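You operate a simulated robot arm through the tools that you are given. There is no shell and no other tool. Be economical: measure what you need, move in short steps, check, and stop when the job is done.

You run a simulated two-armed robot. Do the job below in one go: nothing can be reset, and whatever is moved stays where it is left.

## Task
Put the red thin roll from the top of the side table on top of the yellow scrubber. Take the brass letter that says "D" from the top of the side table and put it on the back of the glue bench. Close the cover paper drawer. Close the cloth drawer. Open the board drawer, fetch the 2 mm board pack from the inside of the board drawer and set it on top of the beige stacked boards and shut the drawer again. Turn the dryer dial to 40 %. Put the cream book on the chest top behind the cloth rolls away on the shelf of the white trolley. Put the 16 mm tin from the top of the side table on the bench top beside the drying rack and the 22 mm tin on the bench top right of the wooden press. Any order will do. Set down upright: thin roll.

The check looks at the end state, three seconds after you hand in, the way a careful person would. Anything else that was tipped, shoved, dropped, spilled or broken makes it a failure. A push-on lid holds only when it is set on centred and level and pressed home; a screw cap is set on level and turned clockwise until tight. Flat cloth is picked up by pressing the open fingertips on it (5 to 10 N) and closing them slowly along it; thin cloth reads only 2 to 8 mm in the jaws.

## Robot
Two 7-joint arms with fingered hands on one trunk, on a base that drives. Base frame: it is fixed to the floor where the robot stands at the start and does not move with it; the origin is under the middle of the robot, x ahead of it, y to its left, z up; the surface under the hand at the start is at about z = 0.88. Lengths are in m, angles in rad, forces in N, time in s.
The left shoulder is at the start at [0.07, 0.171, 1.302], the right one opposite. Places, roughly: back of the glue bench (24x150 cm) [-0.34, 1.74, 0.9]; bench top beside the drying rack (26x12 cm) [-0.94, 1.8, 0.9]; bench top right of the wooden press (29x17 cm) [-0.1, 0.98, 0.9]; board drawer [-2.8, -0.8, 0.8]; board pack [-2.75, -0.75, 0.75]; brass letter [0.75, -0.25, 1]; cloth drawer [-2.9, -0.9, 0.7]; cover paper drawer [-2.9, -0.9, 0.4]; cream book [-1.75, -0.5, 1]; dryer dial [-1.8, 2.9, 0.5]; shelf of the white trolley [-1.3, -2, 0.3]; stacked boards (15x21x5 cm) [-4.1, -2, 1]; thin roll [0.75, -0.25, 1]; tin [0.25, -0.75, 1]; yellow scrubber (8x5x5 cm) [0.6, 0, 0.9]. Payload 5 kg a hand.
The tool frame of a hand sits at the grasp point between the pads (the TCP): z along the fingers, y along the line on which they close. The tips reach 0.043 m beyond it. Largest opening 0.144 m; the body of the gripper starts 0.05 m behind the TCP. The gripper is a hand of 5 fingers: y runs from the thumb to the fingers, the wrist lies at [-0.021, -0.124, -0.221] in the tool frame, and closing takes about 1.5 s.
Orientation is told as [roll, pitch, yaw] about the base's x, y, z axes, in that order, counted from this pose: with the fingers straight down and the wrist toward the robot, the tool's x, y and z point along [0, 1, 0], [1, 0, 0] and [0, 0, -1] of the base frame.

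## Interface
- The arms move only by the tool play_rows. It takes "left_plan", "right_plan" or both (then of equal length, played together; a hand with none holds still); each is a list of rows, each a list of 2 entries, a list of its own where there are three numbers: the shift along the base's x, y, z in cm, then the turn, a rotation vector about the base's x, y, z in rad. In form: [[[dx, dy, dz], [wx, wy, wz]], ...]. A call has 1 to 20 rows; each row is the pose to reach, as a shift and turn from the pose commanded when the call began. "left_hand" and "right_hand" are, for a hand that has rows, the finger opening in cm, from 0 to 14.4, set as the call begins (left out, the last holds). Rows are played at 5 a second. More than 0.05 m and 0.15 rad between two rows, or a gripper value outside its range, and nothing of the call is played. A pose out of reach is approached as far as the arm can. The call stops where the force on the tool passes 40 N (or 10 N more than at its start, if that is more) or the arm is blocked; 0.2 s more then pass. Each finger travels about 0.045 m/s and halts on what it meets, pressing with about 24 N; the grip force reading is that of the motor and also rises with nothing between the fingers. The clock runs only during rows and for 0.2 s after the last one: add rows that repeat a pose to give the fingers time. It gives the time, the measured TCP pose, the force on the tool (base axes), the opening and the grip force at its end, in the units of the frame above (readings bear some noise), with the torque about the TCP (base axes, N m) and any sound that the robot's microphone picked up.
- Cameras (640 x 400 px; columns grow to the right, rows downward): "scene" is now at [0.1213, 0.0158, 1.5088]; the picture's right is [0.21, -0.98, -0.00], its down [-0.79, -0.17, -0.60] and it looks along [0.58, 0.13, -0.80] (base axes); focal length 214 px, centre (320, 200). "left" rides on the left gripper at [-0.086, -0.108, -0.168] in its tool frame; the picture's right is [-0.80, -0.28, 0.53], its down [0.54, -0.73, 0.42] and it looks along [0.27, 0.63, 0.73] (tool axes); focal length 275 px, centre (320, 200). "right" rides on the right gripper at [0.086, -0.108, -0.168] in its tool frame; the picture's right is [-0.80, 0.28, -0.53], its down [-0.54, -0.73, 0.42] and it looks along [-0.27, 0.63, 0.73] (tool axes); focal length 275 px, centre (320, 200). There is no depth. A picture from a camera that has moved, and an enlarged one, comes with that camera's place and axes in the base frame and with its lens.
- grab_frame(camera): a new picture of that camera. It takes no simulated time.
- move_column(by): slides the trunk up (or, below 0, down) by that many m; the arms and the scene camera ride with it, the base frame stays. It gives what a move gives, with no picture.
- base_move(legs): drives the robot by 1 to 6 legs, each [ahead, left, turn to the left] in m, m and rad, along the robot's own axes; the way and the turn of a leg run together, so that a leg with both is an arc; at most 1.5 m and 3.142 rad a leg. The arms and the cameras ride along, it lands a little off, and it stops where it bumps. It gives what a move gives.
- hand_shape(shape, hand): the hand has 5 fingers and takes this shape, open, in about a second: jaw (thumb against the fingers, like two jaws); tri (thumb and two fingers); tip (a fingertip pinch); poke (one finger out to press); point (the index stretched); flat (the hand flat); cup (the hand cupped); fist (a fist). The gripper value then closes the fingers along that shape, each until it touches; the sizes above hold for jaw. It gives what a move gives, with no picture.
- pan_tilt(pan, tilt): turns the head with the scene camera to pan (to the left, within 1.501 rad either way) and tilt (down, from -0.506 to 1.204), counted from straight ahead of the robot. It gives what a move gives.
- zoom(camera, box): a new picture of the part [left, top, right, bottom] of that camera's present view, enlarged. It takes no simulated time.
- finish_job(): hands the job in; it is judged then, once.

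Work in short steps. Places have to be worked out from the pictures, the camera data and where the tool is seen: move nearer, look again, correct. Check each grasp and each placing, and mend what went wrong. You have 493 turns and 256 pictures in all, those below and enlarged ones among them. Open the grippers and draw the arms clear of the work before you hand the job in, unless the task says otherwise; then end with one line.

The tools are called after "Request:" by a JSON object that holds its "api" and its "payload". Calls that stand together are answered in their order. play_rows: Moves the arms, as the interface text tells. Its arguments: {"type":"object","properties":{"left_plan":{"type":"array","items":{"type":"array"}},"left_hand":{"type":"number"},"right_plan":{"type":"array","items":{"type":"array"}},"right_hand":{"type":"number"}},"required":[]} The other tools are called the same way: move_column (by) slides the trunk up or down; hand_shape (shape, hand) gives the hand a shape; base_move (legs) drives the base; pan_tilt (pan, tilt) turns the head that bears the scene camera; grab_frame (camera) takes a picture; zoom (camera, box) takes an enlarged picture of a part of a camera's view; finish_job () hands the job in.

At the start:

```text
t: 0.0
left_tcp_pos: [0.8293, -0.0921, 1.206]
left_tcp_rot: [0.001, 0.0, -0.001]
left_ft_force: [1.3, -0.3, 0.2]
left_ft_torque: [0.01, -0.02, 0.01]
left_width: 0.1437
left_grip_force: 0.1
left_shape: jaw
right_tcp_pos: [0.5581, -0.6526, 1.1218]
right_tcp_rot: [0.0, 0.0, 0.0]
right_ft_force: [0.1, 0.6, 0.2]
right_ft_torque: [-0.02, 0.0, -0.01]
right_width: 0.1437
right_grip_force: 0.1
right_shape: jaw
trunk travel left (down, up): [-0.4, 0.54]
robot x, y, heading: [0.0026, 0.001, -0.001]
head pan, tilt: [0.216, 0.934]
```

scene: 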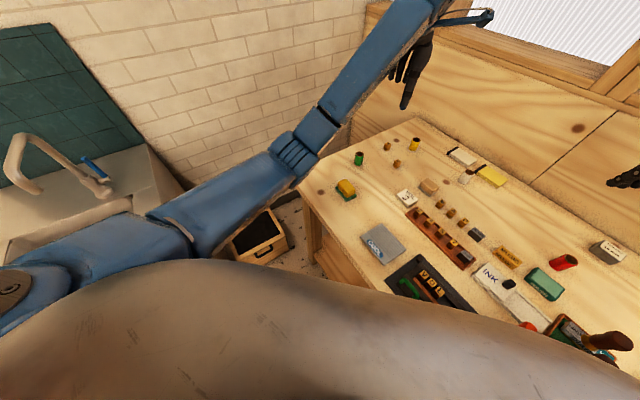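
right: 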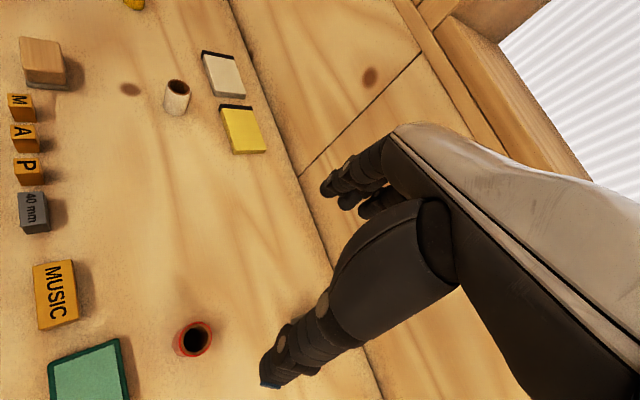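
left: 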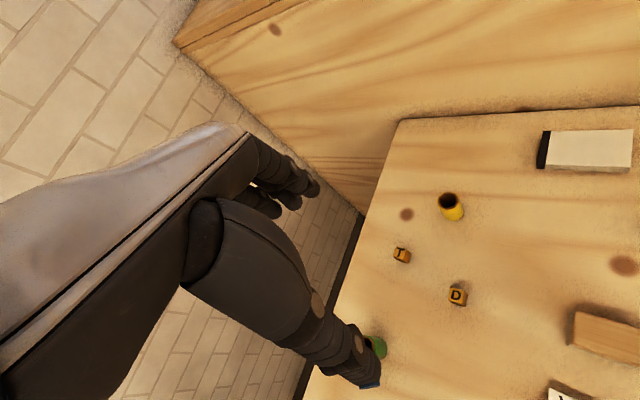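

I start by looking closer at the side table in the scene view to identify the items.

Request:
{"api": "zoom", "payload": {"camera": "scene", "box": [320, 120, 480, 220]}}

Request:
{"api": "zoom", "payload": {"camera": "scene", "box": [440, 200, 640, 360]}}

```text
4.00 times, centred on (400, 170) of scene
camera zoom: at [0.1213, 0.0158, 1.5088], right [0.21, -0.98, 0.0], down [-0.79, -0.17, -0.6], along [0.58, 0.13, -0.8], focal length 858 px, centre (0, 320)
```

zoom: 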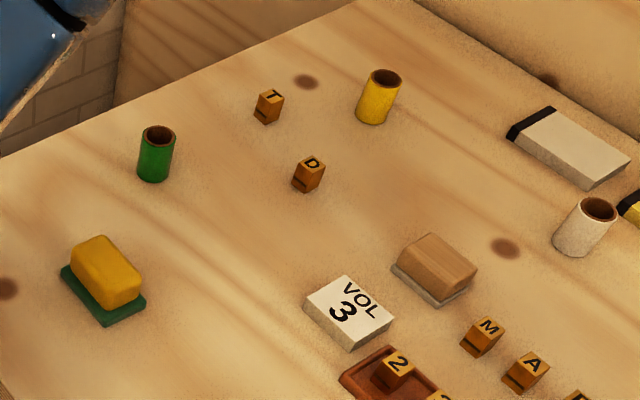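

```text
2.50 times, centred on (540, 280) of scene
camera zoom: at [0.1213, 0.0158, 1.5088], right [0.21, -0.98, 0.0], down [-0.79, -0.17, -0.6], along [0.58, 0.13, -0.8], focal length 536 px, centre (-230, 0)
```

zoom: 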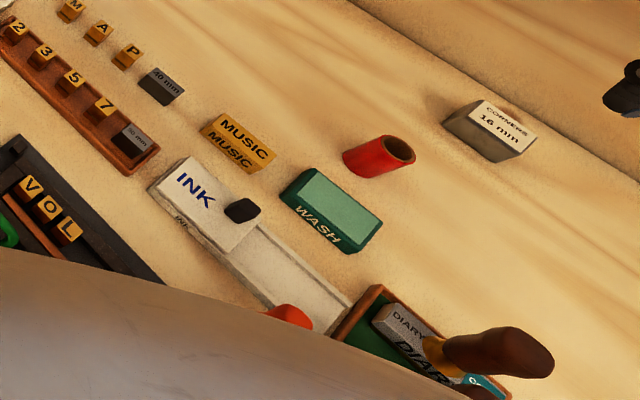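

Red roll stands near (0.49,-0.63), D near (0.82,-0.155), scrubber near (0.63,0.03), 16 mm tin near (0.55,-0.78). I look right to find the 22 mm tin.

Request:
{"api": "pan_tilt", "payload": {"pan": -1.0, "tilt": 0.9}}

Request:
{"api": "grab_frame", "payload": {"camera": "scene"}}

```text
t: 1.4
left_tcp_pos: [0.8283, -0.0927, 1.2058]
left_tcp_rot: [0.002, 0.002, 0.001]
left_ft_force: [-0.6, 0.2, -0.9]
left_ft_torque: [-0.01, -0.03, 0.02]
left_width: 0.1435
left_grip_force: 0.1
left_shape: jaw
right_tcp_pos: [0.5585, -0.6525, 1.1239]
right_tcp_rot: [0.0, 0.0, 0.0]
right_ft_force: [0.3, -0.3, 0.0]
right_ft_torque: [0.03, 0.02, 0.01]
right_width: 0.1436
right_grip_force: 0.0
right_shape: jaw
trunk travel left (down, up): [-0.4, 0.54]
robot x, y, heading: [-0.0008, 0.0029, -0.0]
head pan, tilt: [-1.0, 0.901]
```

```text
250 pictures are left
camera scene: at [0.0902, -0.0634, 1.5112], right [-0.84, -0.54, 0.0], down [-0.42, 0.66, -0.62], along [0.34, -0.52, -0.78], focal length 214 px, centre (320, 200)
```

scene: 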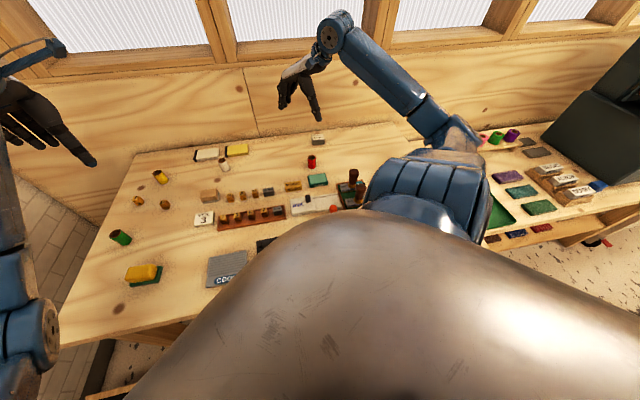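

The trunk hides part of the table. Zoom on the tray region near the right arm.

Request:
{"api": "zoom", "payload": {"camera": "scene", "box": [180, 125, 400, 265]}}

Request:
{"api": "grab_frame", "payload": {"camera": "right"}}

Request:
{"api": "zoom", "payload": {"camera": "scene", "box": [470, 110, 640, 250]}}

```text
2.86 times, centred on (290, 195) of scene
camera zoom: at [0.0902, -0.0634, 1.5112], right [-0.84, -0.54, 0.0], down [-0.42, 0.66, -0.62], along [0.34, -0.52, -0.78], focal length 613 px, centre (406, 214)
```

zoom: 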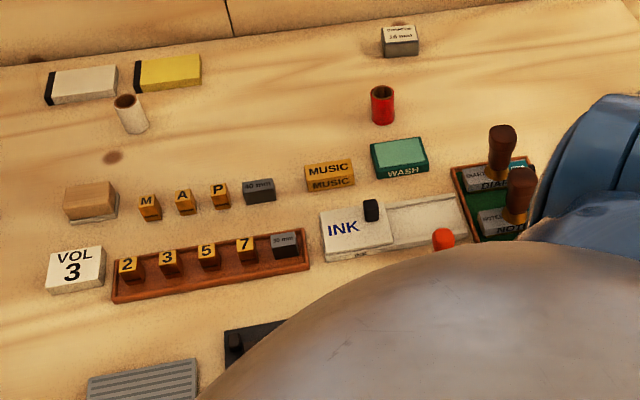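

```text
248 pictures are left
camera right: at [0.4495, -0.5661, 1.2907], right [0.28, -0.8, 0.53], down [-0.73, -0.54, -0.42], along [0.63, -0.27, -0.73], focal length 275 px, centre (320, 200)
```

right: 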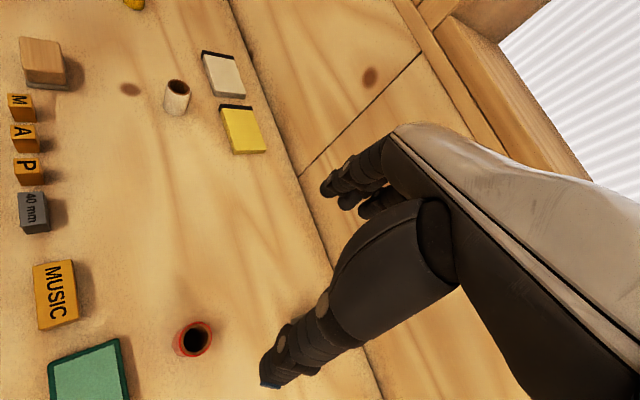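

```text
2.86 times, centred on (555, 180) of scene
camera zoom: at [0.0902, -0.0634, 1.5112], right [-0.84, -0.54, 0.0], down [-0.42, 0.66, -0.62], along [0.34, -0.52, -0.78], focal length 613 px, centre (-351, 257)
```

zoom: 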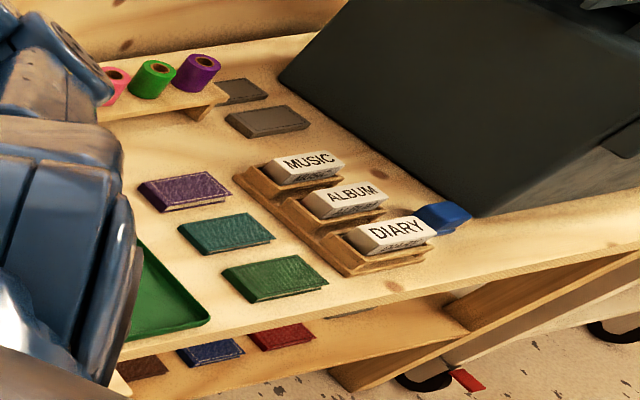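

Nothing shows the 22 mm tin yet (probably behind the right arm). I begin with the D letter for the left hand: zoom its camera for exact place and orientation.

Request:
{"api": "zoom", "payload": {"camera": "left", "box": [360, 180, 520, 330]}}

```text
2.67 times, centred on (440, 255) of left
camera zoom: at [0.7182, -0.1794, 1.3725], right [-0.28, -0.8, -0.53], down [-0.73, 0.54, -0.42], along [0.63, 0.27, -0.73], focal length 734 px, centre (0, 53)
```

zoom: 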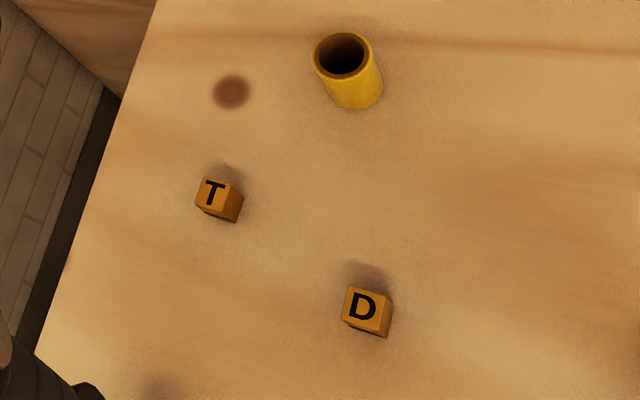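

D is at about (0.816,-0.155), edges turned ~45°. I yaw the left hand by -0.75 and go above it, narrowing the opening to 6 cm.

Request:
{"api": "play_rows", "payload": {"left_plan": [[[0, -1, 0], [0, 0, -0.14]], [[0, -2, -2], [0, 0, -0.28]], [[-0.5, -4, -5], [0, 0, -0.42]], [[-1, -5, -9], [0, 0, -0.56]], [[-1.2, -6.2, -13], [0, 0, -0.7]], [[-1.2, -6.2, -17], [0, 0, -0.75]], [[-1.2, -6.2, -20], [0, 0, -0.75]], [[-1.2, -6.2, -20], [0, 0, -0.75]]], "left_hand": 6}}

Request:
{"api": "grab_frame", "payload": {"camera": "left"}}

```text
t: 3.2
left_tcp_pos: [0.8165, -0.1541, 1.0062]
left_tcp_rot: [0.0, 0.0, -0.751]
left_ft_force: [0.2, -0.1, -0.6]
left_ft_torque: [0.04, -0.01, -0.01]
left_width: 0.0607
left_grip_force: 0.0
left_shape: jaw
right_tcp_pos: [0.5571, -0.6527, 1.1228]
right_tcp_rot: [-0.002, 0.001, 0.0]
right_ft_force: [-0.3, 0.0, -0.3]
right_ft_torque: [-0.03, -0.03, 0.01]
right_width: 0.1437
right_grip_force: 0.1
right_shape: jaw
trunk travel left (down, up): [-0.4, 0.54]
robot x, y, heading: [0.0003, -0.0019, 0.004]
head pan, tilt: [-1.0, 0.901]
```

```text
245 pictures are left
camera left: at [0.6778, -0.1432, 1.1723], right [-0.75, -0.39, -0.53], down [-0.16, 0.89, -0.42], along [0.64, -0.23, -0.73], focal length 275 px, centre (320, 200)
```

left: 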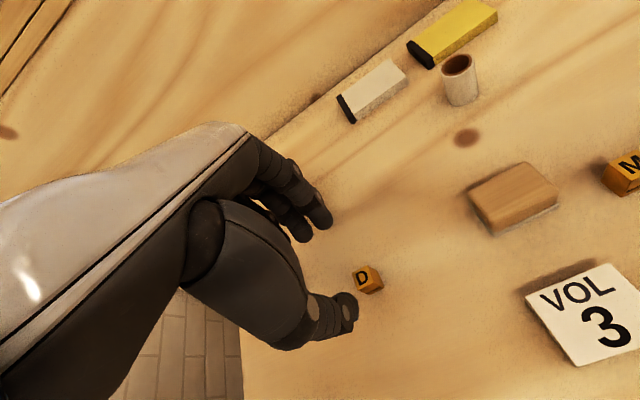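

D lies straight below the TCP. I go down to z≈0.927 and close.

Request:
{"api": "play_rows", "payload": {"left_plan": [[[-0.1, -0.1, -3], [0, 0, 0]], [[-0.1, -0.1, -5.5], [0, 0, 0]], [[-0.1, -0.1, -7], [0, 0, 0]], [[-0.1, -0.1, -7.9], [0, 0, 0]], [[-0.1, -0.1, -7.9], [0, 0, 0]]]}}

Request:
{"api": "grab_frame", "payload": {"camera": "left"}}

```text
t: 4.4
left_tcp_pos: [0.8147, -0.1569, 0.9268]
left_tcp_rot: [0.0, -0.001, -0.751]
left_ft_force: [0.1, -0.4, 0.1]
left_ft_torque: [0.01, 0.02, 0.01]
left_width: 0.0606
left_grip_force: 0.0
left_shape: jaw
right_tcp_pos: [0.5596, -0.6514, 1.1233]
right_tcp_rot: [-0.001, 0.0, -0.001]
right_ft_force: [-0.4, 0.2, 0.2]
right_ft_torque: [0.02, 0.03, 0.02]
right_width: 0.1437
right_grip_force: 0.0
right_shape: jaw
trunk travel left (down, up): [-0.4, 0.54]
robot x, y, heading: [-0.0046, 0.0011, 0.002]
head pan, tilt: [-1.0, 0.901]
```

```text
244 pictures are left
camera left: at [0.6753, -0.1455, 1.0944], right [-0.75, -0.39, -0.53], down [-0.16, 0.89, -0.42], along [0.64, -0.23, -0.73], focal length 275 px, centre (320, 200)
```

left: 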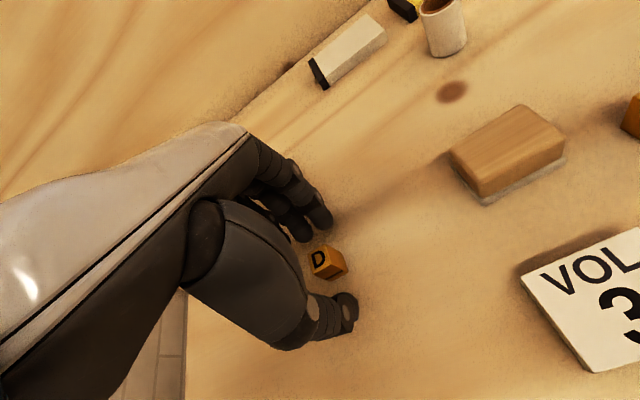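

D is centred between thumb and fingers. Close.

Request:
{"api": "play_rows", "payload": {"left_plan": [[[0, 0, 0], [0, 0, 0]], [[0, 0, 0], [0, 0, 0]], [[0, 0, 0], [0, 0, 0]], [[0, 0, 0], [0, 0, 0]], [[0, 0, 0], [0, 0, 0]], [[0, 0, 0], [0, 0, 0]], [[0, 0, 0], [0, 0, 0]]], "left_hand": 1}}

Request:
{"api": "play_rows", "payload": {"left_plan": [[[0, 0, 2], [0, 0, 0]], [[0, 0, 5], [0, 0, 0]], [[-1, 3, 9], [0, 0, 0]], [[-2, 6, 13], [0, 0, 0]], [[-4, 10, 17], [0, 0, 0]], [[-6, 14, 20], [0, 0, 0]]]}}

Request:
{"api": "grab_frame", "payload": {"camera": "left"}}

```text
t: 6.0
left_tcp_pos: [0.8145, -0.1556, 0.928]
left_tcp_rot: [0.0, -0.001, -0.751]
left_ft_force: [-0.1, 0.3, 0.4]
left_ft_torque: [0.0, 0.0, -0.01]
left_width: 0.015
left_grip_force: 24.4
left_shape: jaw
right_tcp_pos: [0.558, -0.6521, 1.1219]
right_tcp_rot: [-0.002, 0.001, 0.0]
right_ft_force: [-0.1, -0.6, 0.0]
right_ft_torque: [0.01, 0.0, -0.01]
right_width: 0.1437
right_grip_force: 0.1
right_shape: jaw
trunk travel left (down, up): [-0.4, 0.54]
robot x, y, heading: [-0.0008, 0.0017, 0.001]
head pan, tilt: [-1.0, 0.901]
```

```text
refused: row 3 steps farther than a row can; nothing moved
```

```text
243 pictures are left
camera left: at [0.6754, -0.1455, 1.0945], right [-0.75, -0.39, -0.53], down [-0.16, 0.89, -0.42], along [0.64, -0.23, -0.73], focal length 275 px, centre (320, 200)
```

left: 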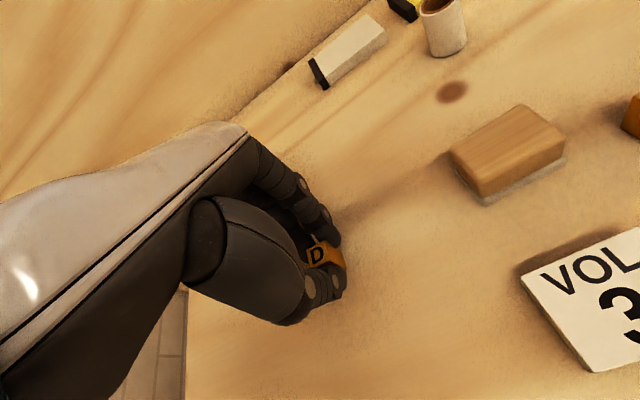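

Grip force 24 N at 15 mm on the D. Lift it and draw the left hand aside to the left, out of the right arm's way.

Request:
{"api": "play_rows", "payload": {"left_plan": [[[0, 0, 2], [0, 0, 0]], [[0, 0, 5], [0, 0, 0]], [[0, 0, 9.5], [0, 0, 0]], [[-1, 2, 13.5], [0, 0, 0]], [[-2, 5, 17], [0, 0, 0]], [[-4, 8, 20], [0, 0, 0]], [[-6, 12, 22], [0, 0, 0]], [[-8, 16, 23], [0, 0, 0]], [[-10, 20, 24], [0, 0, 0]], [[-12, 24, 25], [0, 0, 0]], [[-14, 28, 26], [0, 0, 0]]]}}

Request:
{"api": "grab_frame", "payload": {"camera": "left"}}

```text
t: 8.4
left_tcp_pos: [0.6744, 0.1261, 1.1897]
left_tcp_rot: [0.001, 0.0, -0.75]
left_ft_force: [-0.3, -0.3, -1.3]
left_ft_torque: [-0.05, -0.02, 0.01]
left_width: 0.0146
left_grip_force: 24.2
left_shape: jaw
right_tcp_pos: [0.5575, -0.6505, 1.1237]
right_tcp_rot: [-0.003, -0.001, 0.001]
right_ft_force: [-0.7, -0.3, 1.1]
right_ft_torque: [-0.06, -0.04, -0.02]
right_width: 0.144
right_grip_force: 0.1
right_shape: jaw
trunk travel left (down, up): [-0.4, 0.54]
robot x, y, heading: [0.002, -0.0022, -0.003]
head pan, tilt: [-1.0, 0.901]
```

```text
242 pictures are left
camera left: at [0.5344, 0.1364, 1.3561], right [-0.75, -0.39, -0.53], down [-0.16, 0.89, -0.42], along [0.64, -0.23, -0.73], focal length 275 px, centre (320, 200)
```

left: 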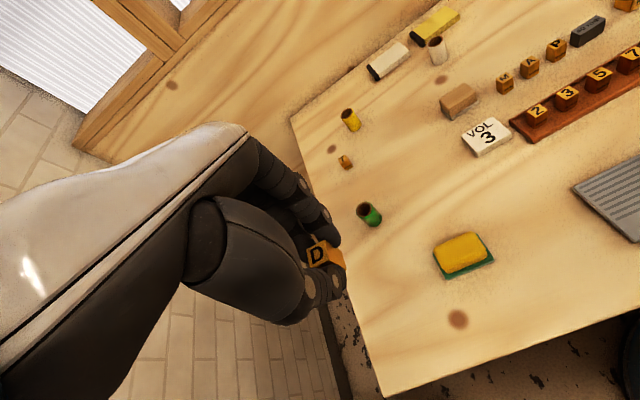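

D is held well. Move the left hand further out of the way, and the right hand over the red roll with a slight yaw (+0.4) and 6.5 cm opening.

Request:
{"api": "play_rows", "payload": {"left_plan": [[[-1, 4, 1], [0, 0, 0]], [[-3, 8, 2], [0, 0, 0]], [[-5, 12, 3], [0, 0, 0]], [[-7, 16, 4], [0, 0, 0]], [[-10, 19, 5], [0, 0, 0]], [[-12, 22, 5], [0, 0, 0]]], "right_plan": [[[-2, 1, 0], [0, 0, 0.13]], [[-4, 2, 0], [0, 0, 0.26]], [[-6.6, 3, -2], [0, 0, 0.4]], [[-6.6, 3, -6], [0, 0, 0.4]], [[-6.6, 3, -10], [0, 0, 0.4]], [[-6.6, 3, -10], [0, 0, 0.4]]], "right_hand": 6.5}}

Request:
{"api": "grab_frame", "payload": {"camera": "right"}}

```text
t: 9.8
left_tcp_pos: [0.5511, 0.3445, 1.237]
left_tcp_rot: [0.001, -0.002, -0.751]
left_ft_force: [0.9, 0.4, -1.4]
left_ft_torque: [-0.03, -0.02, 0.01]
left_width: 0.015
left_grip_force: 24.0
left_shape: jaw
right_tcp_pos: [0.491, -0.6216, 1.0246]
right_tcp_rot: [-0.004, -0.001, 0.4]
right_ft_force: [-0.3, 0.2, -0.5]
right_ft_torque: [-0.04, -0.06, -0.02]
right_width: 0.0653
right_grip_force: 0.0
right_shape: jaw
trunk travel left (down, up): [-0.4, 0.54]
robot x, y, heading: [-0.0012, 0.0041, -0.009]
head pan, tilt: [-1.0, 0.901]
```

```text
241 pictures are left
camera right: at [0.3562, -0.5847, 1.1926], right [0.57, -0.62, 0.54], down [-0.46, -0.78, -0.42], along [0.68, 0.0, -0.73], focal length 275 px, centre (320, 200)
```

right: 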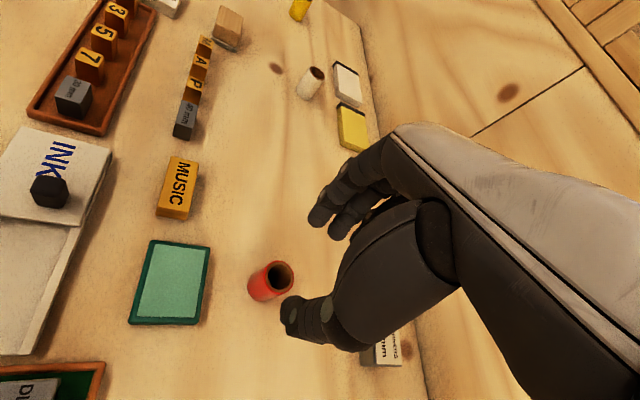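

The roll is at about (0.490,-0.621). Descend and grasp.

Request:
{"api": "play_rows", "payload": {"right_plan": [[[-0.1, 0, -4], [0, 0, 0]], [[-0.1, 0, -7], [0, 0, 0]], [[-0.1, 0, -9], [0, 0, 0]], [[-0.1, 0, -9.6], [0, 0, 0]], [[-0.1, 0, -9.6], [0, 0, 0]]]}}

Request:
{"api": "play_rows", "payload": {"right_plan": [[[0, 0, 0], [0, 0, 0]], [[0, 0, 0], [0, 0, 0]], [[0, 0, 0], [0, 0, 0]], [[0, 0, 0], [0, 0, 0]], [[0, 0, 0], [0, 0, 0]]], "right_hand": 2.5}}

Request:
{"api": "grab_frame", "payload": {"camera": "right"}}

```text
t: 11.0
left_tcp_pos: [0.5537, 0.345, 1.2373]
left_tcp_rot: [-0.001, 0.0, -0.75]
left_ft_force: [0.1, -0.8, -1.1]
left_ft_torque: [-0.02, -0.05, 0.03]
left_width: 0.015
left_grip_force: 23.5
left_shape: jaw
right_tcp_pos: [0.4913, -0.6222, 0.9267]
right_tcp_rot: [-0.002, -0.001, 0.398]
right_ft_force: [0.0, 0.4, 0.6]
right_ft_torque: [0.01, -0.02, -0.02]
right_width: 0.0655
right_grip_force: 0.0
right_shape: jaw
trunk travel left (down, up): [-0.4, 0.54]
robot x, y, heading: [0.0009, 0.0007, 0.002]
head pan, tilt: [-1.0, 0.901]
```

```text
t: 12.2
left_tcp_pos: [0.5532, 0.3448, 1.2363]
left_tcp_rot: [0.001, -0.001, -0.752]
left_ft_force: [0.0, -0.2, -0.7]
left_ft_torque: [0.02, 0.0, -0.03]
left_width: 0.0149
left_grip_force: 24.0
left_shape: jaw
right_tcp_pos: [0.49, -0.6215, 0.9263]
right_tcp_rot: [-0.002, -0.001, 0.401]
right_ft_force: [0.0, 0.1, 0.3]
right_ft_torque: [0.02, 0.01, 0.0]
right_width: 0.025
right_grip_force: 23.6
right_shape: jaw
trunk travel left (down, up): [-0.4, 0.54]
robot x, y, heading: [-0.0023, 0.0039, -0.002]
head pan, tilt: [-1.0, 0.901]
```

```text
240 pictures are left
camera right: at [0.3567, -0.5853, 1.0951], right [0.57, -0.62, 0.53], down [-0.46, -0.78, -0.42], along [0.68, 0.0, -0.73], focal length 275 px, centre (320, 200)
```

right: 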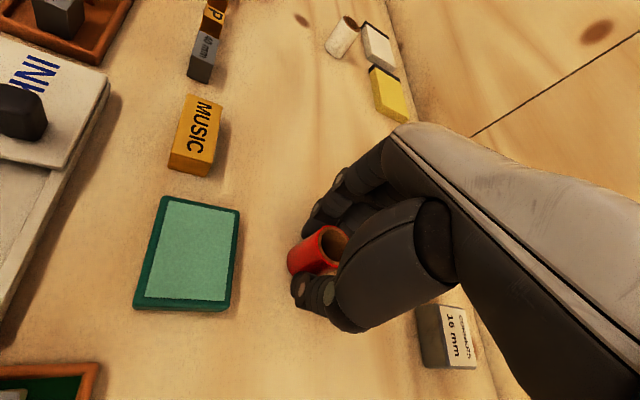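

Opening equals what I commanded (2.5 cm), so I close a bit further to be sure it halts on the roll, then lift slightly.

Request:
{"api": "play_rows", "payload": {"right_plan": [[[0, 0, 0], [0, 0, 0]], [[0, 0, 0], [0, 0, 0]], [[0, 0, 2], [0, 0, 0]], [[0, 0, 5], [0, 0, 0]], [[0, 0, 9], [0, 0, 0]], [[0, 0, 13], [0, 0, 0]]], "right_hand": 1.5}}

Request:
{"api": "grab_frame", "payload": {"camera": "right"}}

Request:
{"api": "zoom", "payload": {"camera": "left", "box": [400, 180, 560, 300]}}

```text
t: 13.6
left_tcp_pos: [0.5534, 0.3441, 1.2375]
left_tcp_rot: [0.0, 0.0, -0.751]
left_ft_force: [0.5, 1.0, -0.9]
left_ft_torque: [-0.04, 0.03, 0.0]
left_width: 0.0154
left_grip_force: 24.2
left_shape: jaw
right_tcp_pos: [0.4906, -0.6221, 1.0549]
right_tcp_rot: [-0.003, 0.001, 0.403]
right_ft_force: [-0.8, 1.0, -0.3]
right_ft_torque: [-0.04, 0.0, 0.0]
right_width: 0.025
right_grip_force: 24.2
right_shape: jaw
trunk travel left (down, up): [-0.4, 0.54]
robot x, y, heading: [0.0007, -0.0011, 0.0]
head pan, tilt: [-1.0, 0.901]
```

```text
239 pictures are left
camera right: at [0.3566, -0.5845, 1.224], right [0.57, -0.62, 0.53], down [-0.46, -0.78, -0.42], along [0.68, 0.0, -0.73], focal length 275 px, centre (320, 200)
```

right: 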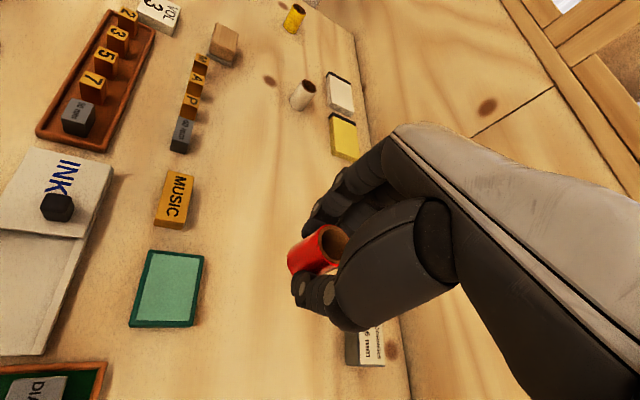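

```text
3.33 times, centred on (480, 240) of left
camera zoom: at [0.4141, 0.3564, 1.4031], right [-0.75, -0.39, -0.53], down [-0.16, 0.89, -0.42], along [0.64, -0.23, -0.73], focal length 918 px, centre (-213, 67)
```

zoom: 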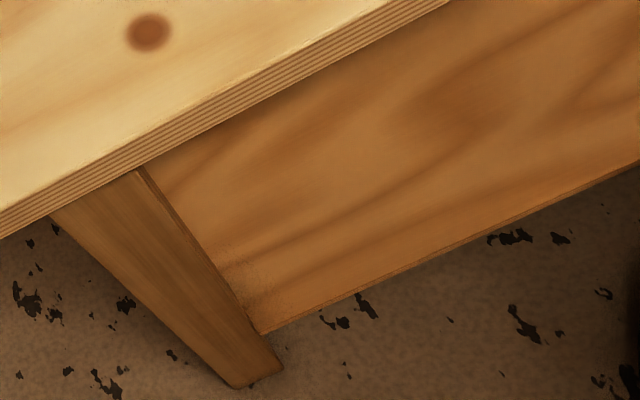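

Roll held. Carry it to near the scrubber at z≈1.12.

Request:
{"api": "play_rows", "payload": {"right_plan": [[[0, 0, 4], [0, 0, 0]], [[1, 4.5, 6], [0, 0, 0]], [[2, 9, 7], [0, 0, 0]], [[3, 13.5, 7], [0, 0, 0]], [[4, 18, 7], [0, 0, 0]], [[5, 22.5, 7], [0, 0, 0]], [[6, 27, 7], [0, 0, 0]], [[7, 31.5, 7], [0, 0, 0]], [[8, 36, 7], [0, 0, 0]], [[9, 40.5, 7], [0, 0, 0]], [[10, 45, 7], [0, 0, 0]], [[11, 49.5, 7], [0, 0, 0]], [[12, 54, 7], [0, 0, 0]], [[13, 58, 7], [0, 0, 0]], [[13, 61, 7], [0, 0, 0]], [[13, 61, 7], [0, 0, 0]]]}}

Request:
{"api": "grab_frame", "payload": {"camera": "right"}}

```text
refused: row 2 steps farther than a row can; nothing moved
```

```text
237 pictures are left
camera right: at [0.3566, -0.5845, 1.224], right [0.57, -0.62, 0.53], down [-0.46, -0.78, -0.42], along [0.68, 0.0, -0.73], focal length 275 px, centre (320, 200)
```

right: 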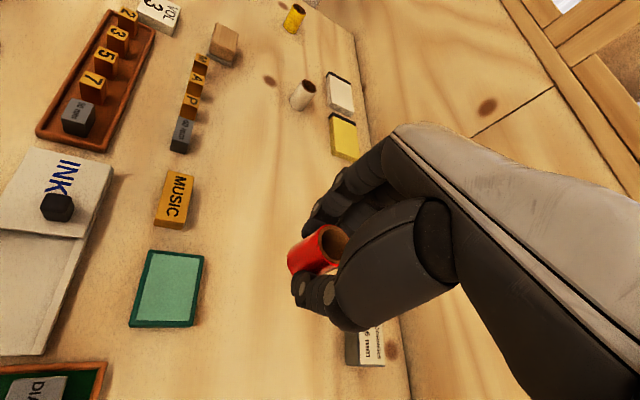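

One step was a hair too long; redo with shorter steps.

Request:
{"api": "play_rows", "payload": {"right_plan": [[[0, 0, 4], [0, 0, 0]], [[1, 4, 6], [0, 0, 0]], [[2, 8.5, 7], [0, 0, 0]], [[3, 13, 7], [0, 0, 0]], [[4, 17.5, 7], [0, 0, 0]], [[5, 22, 7], [0, 0, 0]], [[6, 26.5, 7], [0, 0, 0]], [[7, 31, 7], [0, 0, 0]], [[8, 35.5, 7], [0, 0, 0]], [[9, 40, 7], [0, 0, 0]], [[10, 44.5, 7], [0, 0, 0]], [[11, 49, 7], [0, 0, 0]], [[12, 53.5, 7], [0, 0, 0]], [[13, 58, 7], [0, 0, 0]], [[13, 61, 7], [0, 0, 0]], [[13, 61, 7], [0, 0, 0]]]}}

Request:
{"api": "grab_frame", "payload": {"camera": "right"}}

```text
t: 17.0
left_tcp_pos: [0.5543, 0.3433, 1.2363]
left_tcp_rot: [0.0, 0.001, -0.751]
left_ft_force: [-0.6, -0.3, 0.4]
left_ft_torque: [0.01, -0.01, -0.02]
left_width: 0.0151
left_grip_force: 23.7
left_shape: jaw
right_tcp_pos: [0.6216, -0.0118, 1.1256]
right_tcp_rot: [-0.001, 0.0, 0.4]
right_ft_force: [-0.1, -0.2, -0.6]
right_ft_torque: [0.08, 0.02, -0.05]
right_width: 0.0249
right_grip_force: 24.2
right_shape: jaw
trunk travel left (down, up): [-0.4, 0.54]
robot x, y, heading: [0.0027, -0.0006, 0.006]
head pan, tilt: [-1.0, 0.901]
```

```text
236 pictures are left
camera right: at [0.4875, 0.0246, 1.2942], right [0.57, -0.62, 0.53], down [-0.46, -0.78, -0.42], along [0.68, 0.0, -0.73], focal length 275 px, centre (320, 200)
```

right: 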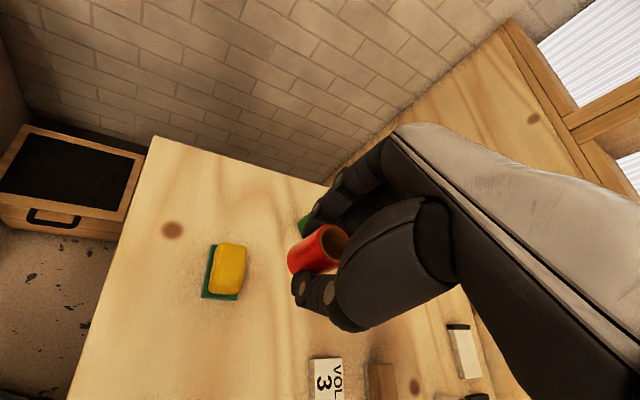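

Scrubber top centre ≈ (0.627,0.031). Move over it and down to just above; then look from the side with the scene camera.

Request:
{"api": "play_rows", "payload": {"right_plan": [[[0.5, 2, 0], [0, 0, 0]], [[0.5, 4.3, 0], [0, 0, 0]], [[0.5, 4.3, -4], [0, 0, 0]], [[0.5, 4.3, -8], [0, 0, 0]], [[0.5, 4.3, -11], [0, 0, 0]], [[0.5, 4.3, -13], [0, 0, 0]], [[0.5, 4.3, -13], [0, 0, 0]]]}}

Request:
{"api": "pan_tilt", "payload": {"pan": 0.1, "tilt": 0.75}}

Request:
{"api": "zoom", "payload": {"camera": "scene", "box": [220, 130, 420, 255]}}

Request:
{"api": "grab_frame", "payload": {"camera": "right"}}

```text
t: 18.6
left_tcp_pos: [0.5533, 0.3449, 1.2366]
left_tcp_rot: [0.001, 0.001, -0.752]
left_ft_force: [0.2, -0.1, -0.7]
left_ft_torque: [-0.02, 0.0, -0.01]
left_width: 0.0148
left_grip_force: 24.4
left_shape: jaw
right_tcp_pos: [0.626, 0.0297, 0.9965]
right_tcp_rot: [-0.002, 0.0, 0.399]
right_ft_force: [-0.2, -0.3, 0.3]
right_ft_torque: [-0.01, 0.01, 0.0]
right_width: 0.0251
right_grip_force: 24.2
right_shape: jaw
trunk travel left (down, up): [-0.4, 0.54]
robot x, y, heading: [-0.0025, -0.0031, -0.001]
head pan, tilt: [-1.0, 0.901]
```

```text
t: 19.9
left_tcp_pos: [0.5542, 0.3441, 1.2355]
left_tcp_rot: [0.0, 0.0, -0.751]
left_ft_force: [0.1, 0.3, -0.8]
left_ft_torque: [-0.02, 0.03, 0.03]
left_width: 0.015
left_grip_force: 24.4
left_shape: jaw
right_tcp_pos: [0.6264, 0.0299, 0.9951]
right_tcp_rot: [0.0, -0.001, 0.399]
right_ft_force: [-0.1, 0.2, -0.1]
right_ft_torque: [-0.02, 0.01, -0.02]
right_width: 0.0253
right_grip_force: 24.0
right_shape: jaw
trunk travel left (down, up): [-0.4, 0.54]
robot x, y, heading: [-0.0054, -0.0002, 0.002]
head pan, tilt: [0.099, 0.75]
```

```text
3.20 times, centred on (320, 192) of scene
camera zoom: at [0.1319, 0.0087, 1.5231], right [0.1, -1.0, 0.0], down [-0.68, -0.07, -0.73], along [0.73, 0.07, -0.68], focal length 686 px, centre (320, 224)
```

zoom: 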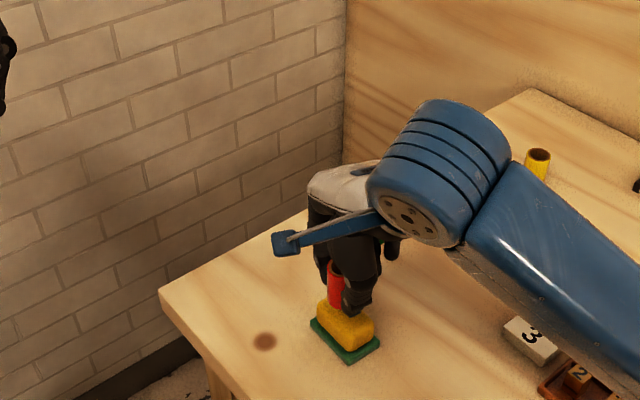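

```text
234 pictures are left
camera right: at [0.4926, 0.0673, 1.1641], right [0.57, -0.62, 0.53], down [-0.46, -0.78, -0.42], along [0.68, 0.0, -0.73], focal length 275 px, centre (320, 200)
```

right: 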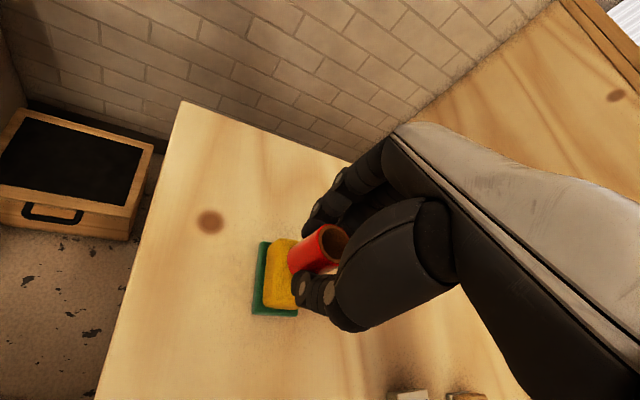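

Roll centre and scrubber centre agree within ~5 mm. Lower slowly until contact is felt.

Request:
{"api": "play_rows", "payload": {"right_plan": [[[0, 0, -0.6], [0, 0, 0]], [[0, 0, -1.2], [0, 0, 0]], [[0, 0, -1.6], [0, 0, 0]], [[0, 0, -1.6], [0, 0, 0]]]}}

Request:
{"api": "zoom", "payload": {"camera": "scene", "box": [300, 200, 360, 250]}}

```text
t: 20.9
left_tcp_pos: [0.5531, 0.3454, 1.2352]
left_tcp_rot: [0.0, 0.0, -0.751]
left_ft_force: [-0.1, -0.3, -1.5]
left_ft_torque: [-0.03, 0.0, 0.01]
left_width: 0.0151
left_grip_force: 24.1
left_shape: jaw
right_tcp_pos: [0.6258, 0.0305, 0.9811]
right_tcp_rot: [-0.001, 0.0, 0.401]
right_ft_force: [0.1, 0.3, 0.2]
right_ft_torque: [0.01, -0.02, 0.02]
right_width: 0.025
right_grip_force: 23.7
right_shape: jaw
trunk travel left (down, up): [-0.4, 0.54]
robot x, y, heading: [-0.0013, 0.0002, 0.0]
head pan, tilt: [0.099, 0.75]
```

```text
8.00 times, centred on (330, 225) of scene
camera zoom: at [0.1319, 0.0088, 1.5231], right [0.1, -1.0, 0.0], down [-0.68, -0.07, -0.73], along [0.73, 0.07, -0.68], focal length 1716 px, centre (240, 0)
```

zoom: 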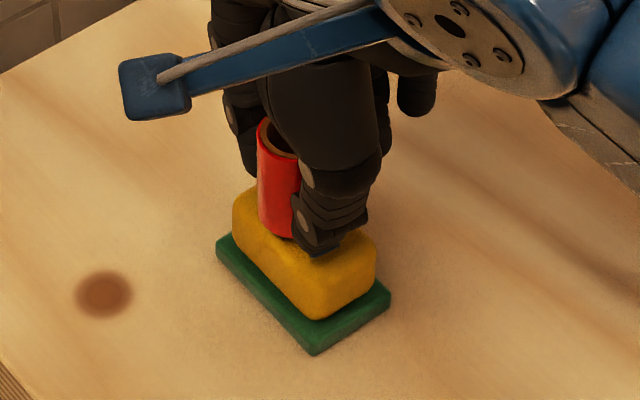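

Roll sits ~0.5 cm toward the left end; shift by -0.5 cm in y and continue to lower.

Request:
{"api": "play_rows", "payload": {"right_plan": [[[0.1, -0.5, 0], [0, 0, 0]], [[0.1, -0.5, -0.3], [0, 0, 0]], [[0.1, -0.5, -0.6], [0, 0, 0]], [[0.1, -0.5, -0.9], [0, 0, 0]], [[0.1, -0.5, -0.9], [0, 0, 0]]]}}

Request:
{"api": "zoom", "payload": {"camera": "scene", "box": [300, 200, 360, 250]}}

```text
t: 22.1
left_tcp_pos: [0.5531, 0.3449, 1.2373]
left_tcp_rot: [0.001, 0.001, -0.749]
left_ft_force: [0.1, 0.2, -1.0]
left_ft_torque: [0.04, 0.0, -0.03]
left_width: 0.015
left_grip_force: 24.1
left_shape: jaw
right_tcp_pos: [0.6273, 0.0268, 0.9732]
right_tcp_rot: [0.0, 0.0, 0.401]
right_ft_force: [-0.6, -0.5, 5.4]
right_ft_torque: [0.04, -0.05, -0.01]
right_width: 0.0254
right_grip_force: 24.3
right_shape: jaw
trunk travel left (down, up): [-0.4, 0.54]
robot x, y, heading: [0.0025, -0.0011, 0.004]
head pan, tilt: [0.099, 0.75]
```

```text
8.00 times, centred on (330, 225) of scene
camera zoom: at [0.1315, 0.0089, 1.5232], right [0.1, -1.0, 0.0], down [-0.68, -0.07, -0.73], along [0.73, 0.07, -0.68], focal length 1716 px, centre (240, 0)
```

zoom: 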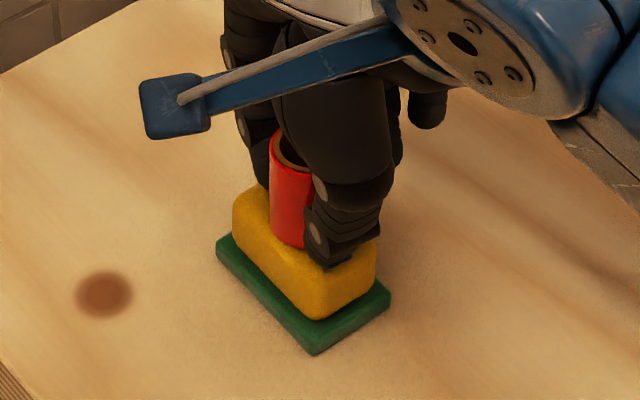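

Contact (5 N). Open to 6 cm and lift straight up.

Request:
{"api": "play_rows", "payload": {"right_plan": [[[0, 0, 0], [0, 0, 0]], [[0, 0, 0], [0, 0, 0]], [[0, 0, 0], [0, 0, 0]], [[0, 0, 0], [0, 0, 0]], [[0, 0, 0], [0, 0, 0]], [[0, 0, 0], [0, 0, 0]]], "right_hand": 6}}

Request:
{"api": "play_rows", "payload": {"right_plan": [[[0, 0, 2], [0, 0, 0]], [[0, 0, 5], [0, 0, 0]], [[0, 0, 9], [0, 0, 0]], [[0, 0, 13], [0, 0, 0]], [[-1, -4, 15], [0, 0, 0]], [[-3, -8, 16], [0, 0, 0]], [[-4, -12, 16], [0, 0, 0]], [[-5, -16, 16], [0, 0, 0]], [[-6, -20, 16], [0, 0, 0]]]}}

Request:
{"api": "zoom", "payload": {"camera": "scene", "box": [290, 190, 370, 250]}}

```text
t: 23.5
left_tcp_pos: [0.5546, 0.3448, 1.236]
left_tcp_rot: [0.0, 0.0, -0.753]
left_ft_force: [-0.1, -0.2, -1.6]
left_ft_torque: [0.0, 0.01, -0.01]
left_width: 0.0151
left_grip_force: 24.1
left_shape: jaw
right_tcp_pos: [0.6269, 0.0255, 0.9715]
right_tcp_rot: [0.002, -0.001, 0.399]
right_ft_force: [0.5, 0.1, 0.0]
right_ft_torque: [-0.01, -0.02, 0.0]
right_width: 0.0598
right_grip_force: 0.0
right_shape: jaw
trunk travel left (down, up): [-0.4, 0.54]
robot x, y, heading: [-0.0025, 0.0015, 0.002]
head pan, tilt: [0.099, 0.75]
```

```text
t: 25.5
left_tcp_pos: [0.5528, 0.3429, 1.2377]
left_tcp_rot: [0.001, 0.002, -0.749]
left_ft_force: [-0.7, -1.8, -0.9]
left_ft_torque: [0.02, -0.07, 0.01]
left_width: 0.0151
left_grip_force: 24.1
left_shape: jaw
right_tcp_pos: [0.5651, -0.1758, 1.133]
right_tcp_rot: [0.0, -0.002, 0.402]
right_ft_force: [-0.2, -1.0, 0.1]
right_ft_torque: [0.06, -0.02, -0.01]
right_width: 0.0599
right_grip_force: 0.1
right_shape: jaw
trunk travel left (down, up): [-0.4, 0.54]
robot x, y, heading: [0.0012, 0.0007, -0.004]
head pan, tilt: [0.099, 0.75]
```

```text
6.67 times, centred on (330, 220) of scene
camera zoom: at [0.1306, 0.0065, 1.5233], right [0.1, -0.99, 0.0], down [-0.68, -0.07, -0.73], along [0.73, 0.07, -0.68], focal length 1430 px, centre (253, 67)
```

zoom: 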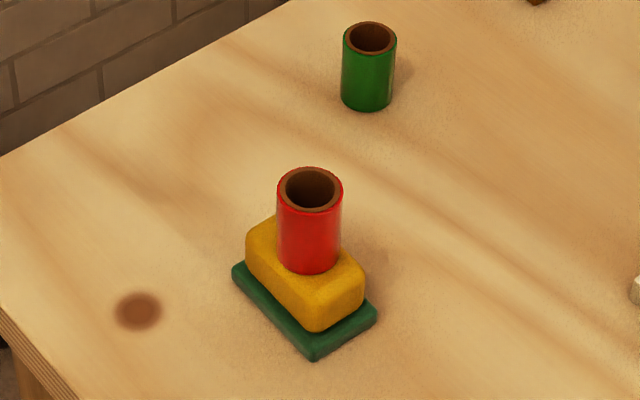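

The roll stands well. Next, bring the right hand back toward the 16 mm tin and look at it.

Request:
{"api": "play_rows", "payload": {"right_plan": [[[0, -4.5, 1], [0, 0, 0]], [[-1, -9, 1], [0, 0, 0]], [[-2, -13.5, 1], [0, 0, 0]], [[-3, -18, 1], [0, 0, 0]], [[-4, -22.5, 1], [0, 0, 0]], [[-5, -27, 1], [0, 0, 0]], [[-5, -31.5, 1], [0, 0, 0]], [[-5, -36, 1], [0, 0, 0]], [[-5, -40.5, 1], [0, 0, 0]], [[-5, -45, 1], [0, 0, 0]], [[-5, -49.5, 1], [0, 0, 0]]], "right_hand": 8}}

Request:
{"api": "pan_tilt", "payload": {"pan": -0.9, "tilt": 0.7}}

Request:
{"api": "grab_frame", "payload": {"camera": "right"}}

Request:
{"api": "grab_frame", "payload": {"camera": "scene"}}

```text
t: 27.9
left_tcp_pos: [0.5531, 0.3431, 1.2377]
left_tcp_rot: [-0.001, 0.003, -0.75]
left_ft_force: [-0.3, 0.0, -1.0]
left_ft_torque: [0.01, 0.0, 0.03]
left_width: 0.0149
left_grip_force: 23.3
left_shape: jaw
right_tcp_pos: [0.5193, -0.6689, 1.1411]
right_tcp_rot: [0.001, 0.0, 0.399]
right_ft_force: [-0.5, -0.1, -0.5]
right_ft_torque: [0.06, 0.01, -0.01]
right_width: 0.08
right_grip_force: 0.1
right_shape: jaw
trunk travel left (down, up): [-0.4, 0.54]
robot x, y, heading: [-0.004, 0.0013, 0.003]
head pan, tilt: [0.099, 0.75]
```

```text
t: 29.2
left_tcp_pos: [0.5547, 0.3447, 1.237]
left_tcp_rot: [-0.001, -0.001, -0.752]
left_ft_force: [0.2, -0.6, -1.1]
left_ft_torque: [0.01, -0.01, -0.03]
left_width: 0.015
left_grip_force: 24.1
left_shape: jaw
right_tcp_pos: [0.5175, -0.6673, 1.1416]
right_tcp_rot: [0.0, 0.001, 0.4]
right_ft_force: [0.0, -0.1, 0.7]
right_ft_torque: [-0.02, 0.0, 0.02]
right_width: 0.0799
right_grip_force: 0.1
right_shape: jaw
trunk travel left (down, up): [-0.4, 0.54]
robot x, y, heading: [-0.0009, 0.0011, 0.003]
head pan, tilt: [-0.901, 0.7]
```

```text
230 pictures are left
camera right: at [0.3848, -0.631, 1.3096], right [0.57, -0.62, 0.53], down [-0.46, -0.78, -0.42], along [0.68, 0.0, -0.73], focal length 275 px, centre (320, 200)
```

right: 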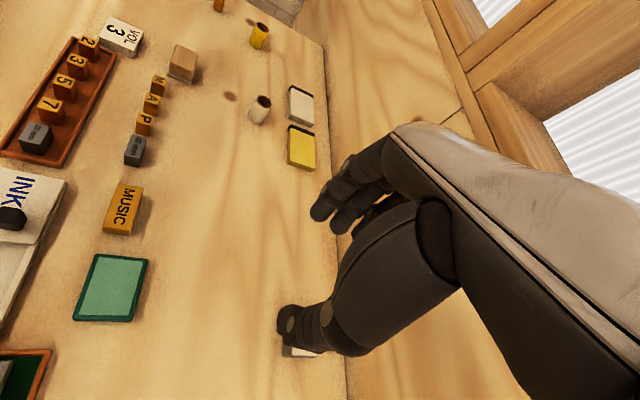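

```text
229 pictures are left
camera scene: at [0.1021, -0.0661, 1.5274], right [-0.78, -0.62, 0.0], down [-0.4, 0.5, -0.76], along [0.48, -0.6, -0.64], focal length 214 px, centre (320, 200)
```

scene: 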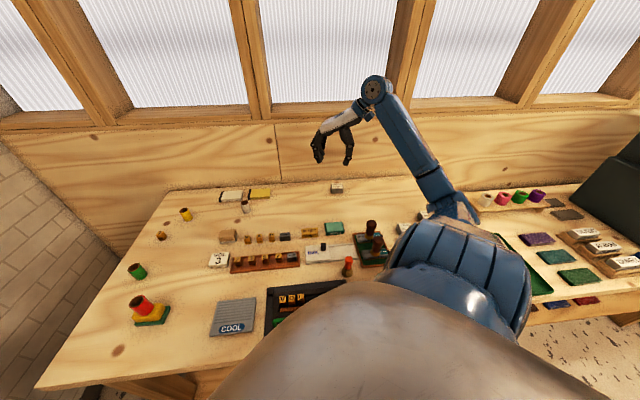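

Request:
{"api": "zoom", "payload": {"camera": "scene", "box": [320, 170, 440, 260]}}

```text
4.44 times, centred on (380, 215) of scene
camera zoom: at [0.1021, -0.0661, 1.5274], right [-0.78, -0.62, 0.0], down [-0.4, 0.5, -0.76], along [0.48, -0.6, -0.64], focal length 953 px, centre (53, 133)
```

zoom: 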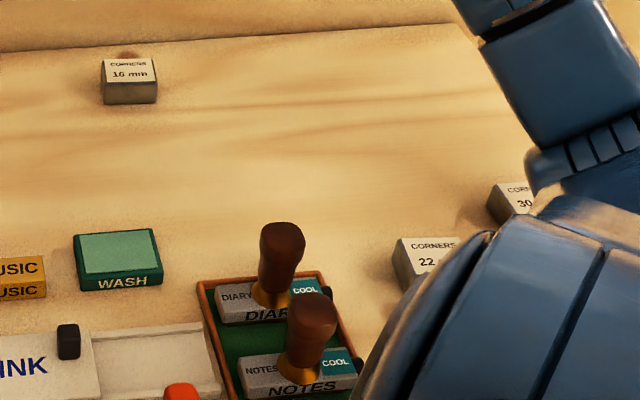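

22 mm tin is at about (0.20,-0.72), partly under the right shoulder; 16 mm at about (0.563,-0.777) with long side along ~42°. I go above the 16 mm tin with yaw 0.725, opening 9 cm.

Request:
{"api": "play_rows", "payload": {"right_plan": [[[1, -3, 0], [0, 0, 0.11]], [[2, -6, 0], [0, 0, 0.22]], [[3, -9, -2], [0, 0, 0.32]], [[4.4, -11.1, -5], [0, 0, 0.325]], [[4.4, -11.1, -8], [0, 0, 0.325]], [[4.4, -11.1, -10], [0, 0, 0.325]], [[4.4, -11.1, -10], [0, 0, 0.325]]], "right_hand": 9.5}}

Request:
{"api": "grab_frame", "payload": {"camera": "right"}}

Request:
{"api": "zoom", "payload": {"camera": "scene", "box": [290, 140, 390, 215]}}

```text
t: 30.8
left_tcp_pos: [0.5537, 0.3447, 1.2361]
left_tcp_rot: [-0.001, 0.0, -0.751]
left_ft_force: [0.1, 0.3, -1.2]
left_ft_torque: [0.0, -0.02, 0.02]
left_width: 0.015
left_grip_force: 24.1
left_shape: jaw
right_tcp_pos: [0.5614, -0.7796, 1.0419]
right_tcp_rot: [-0.001, -0.001, 0.726]
right_ft_force: [0.4, -0.1, -0.1]
right_ft_torque: [0.03, -0.01, -0.02]
right_width: 0.0946
right_grip_force: 0.0
right_shape: jaw
trunk travel left (down, up): [-0.4, 0.54]
robot x, y, heading: [0.0019, 0.0003, 0.003]
head pan, tilt: [-0.901, 0.7]
```

```text
227 pictures are left
camera right: at [0.423, -0.7872, 1.2103], right [0.74, -0.41, 0.54], down [-0.18, -0.89, -0.42], along [0.65, 0.22, -0.73], focal length 275 px, centre (320, 200)
```

right: 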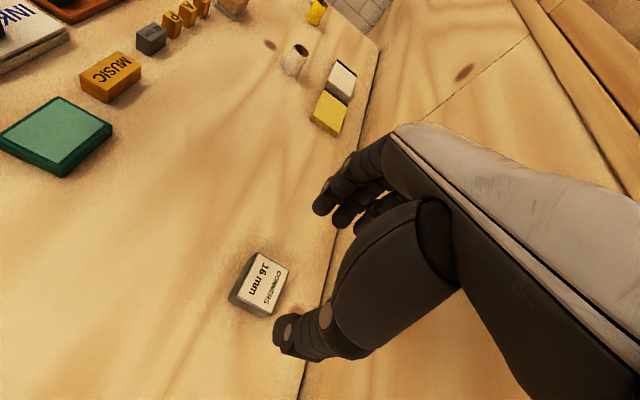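

```text
5.33 times, centred on (340, 178) of scene
camera zoom: at [0.1021, -0.0661, 1.5274], right [-0.78, -0.62, 0.0], down [-0.4, 0.5, -0.76], along [0.47, -0.6, -0.64], focal length 1144 px, centre (213, 320)
```

zoom: 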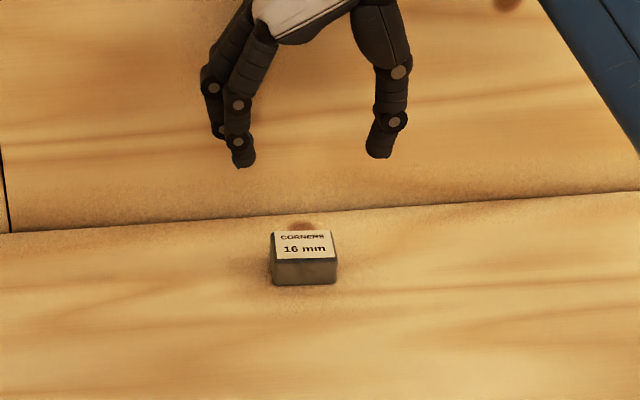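

Tin centre ≈ (0.561,-0.775), long side at ~45°. Descend to z 0.928.

Request:
{"api": "play_rows", "payload": {"right_plan": [[[0, 0.4, -3], [0, 0, 0.05]], [[0, 0.4, -6], [0, 0, 0.05]], [[0, 0.4, -9], [0, 0, 0.05]], [[0, 0.4, -11.3], [0, 0, 0.05]], [[0, 0.4, -11.3], [0, 0, 0.05]]]}}

Request:
{"api": "grab_frame", "payload": {"camera": "right"}}

```text
t: 32.0
left_tcp_pos: [0.5546, 0.3447, 1.2365]
left_tcp_rot: [0.001, -0.001, -0.751]
left_ft_force: [-0.1, 0.5, -1.3]
left_ft_torque: [-0.01, 0.0, 0.03]
left_width: 0.0152
left_grip_force: 24.2
left_shape: jaw
right_tcp_pos: [0.5603, -0.775, 0.9298]
right_tcp_rot: [-0.002, 0.0, 0.774]
right_ft_force: [0.1, -0.1, -0.3]
right_ft_torque: [0.01, -0.04, 0.01]
right_width: 0.0945
right_grip_force: 0.1
right_shape: jaw
trunk travel left (down, up): [-0.4, 0.54]
robot x, y, heading: [0.0011, -0.0025, -0.001]
head pan, tilt: [-0.901, 0.7]
```

```text
225 pictures are left
camera right: at [0.4226, -0.7902, 1.0974], right [0.76, -0.37, 0.54], down [-0.14, -0.9, -0.42], along [0.64, 0.25, -0.73], focal length 275 px, centre (320, 200)
```

right: 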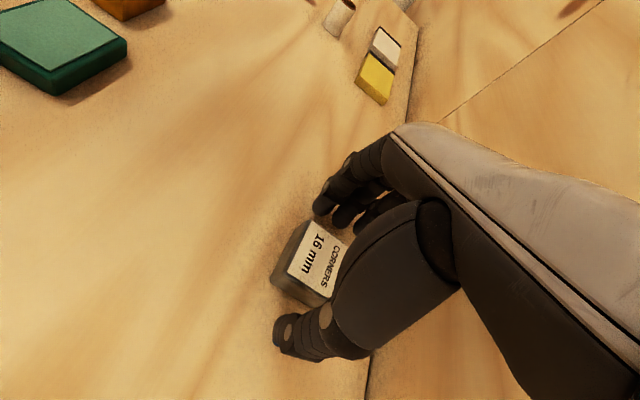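

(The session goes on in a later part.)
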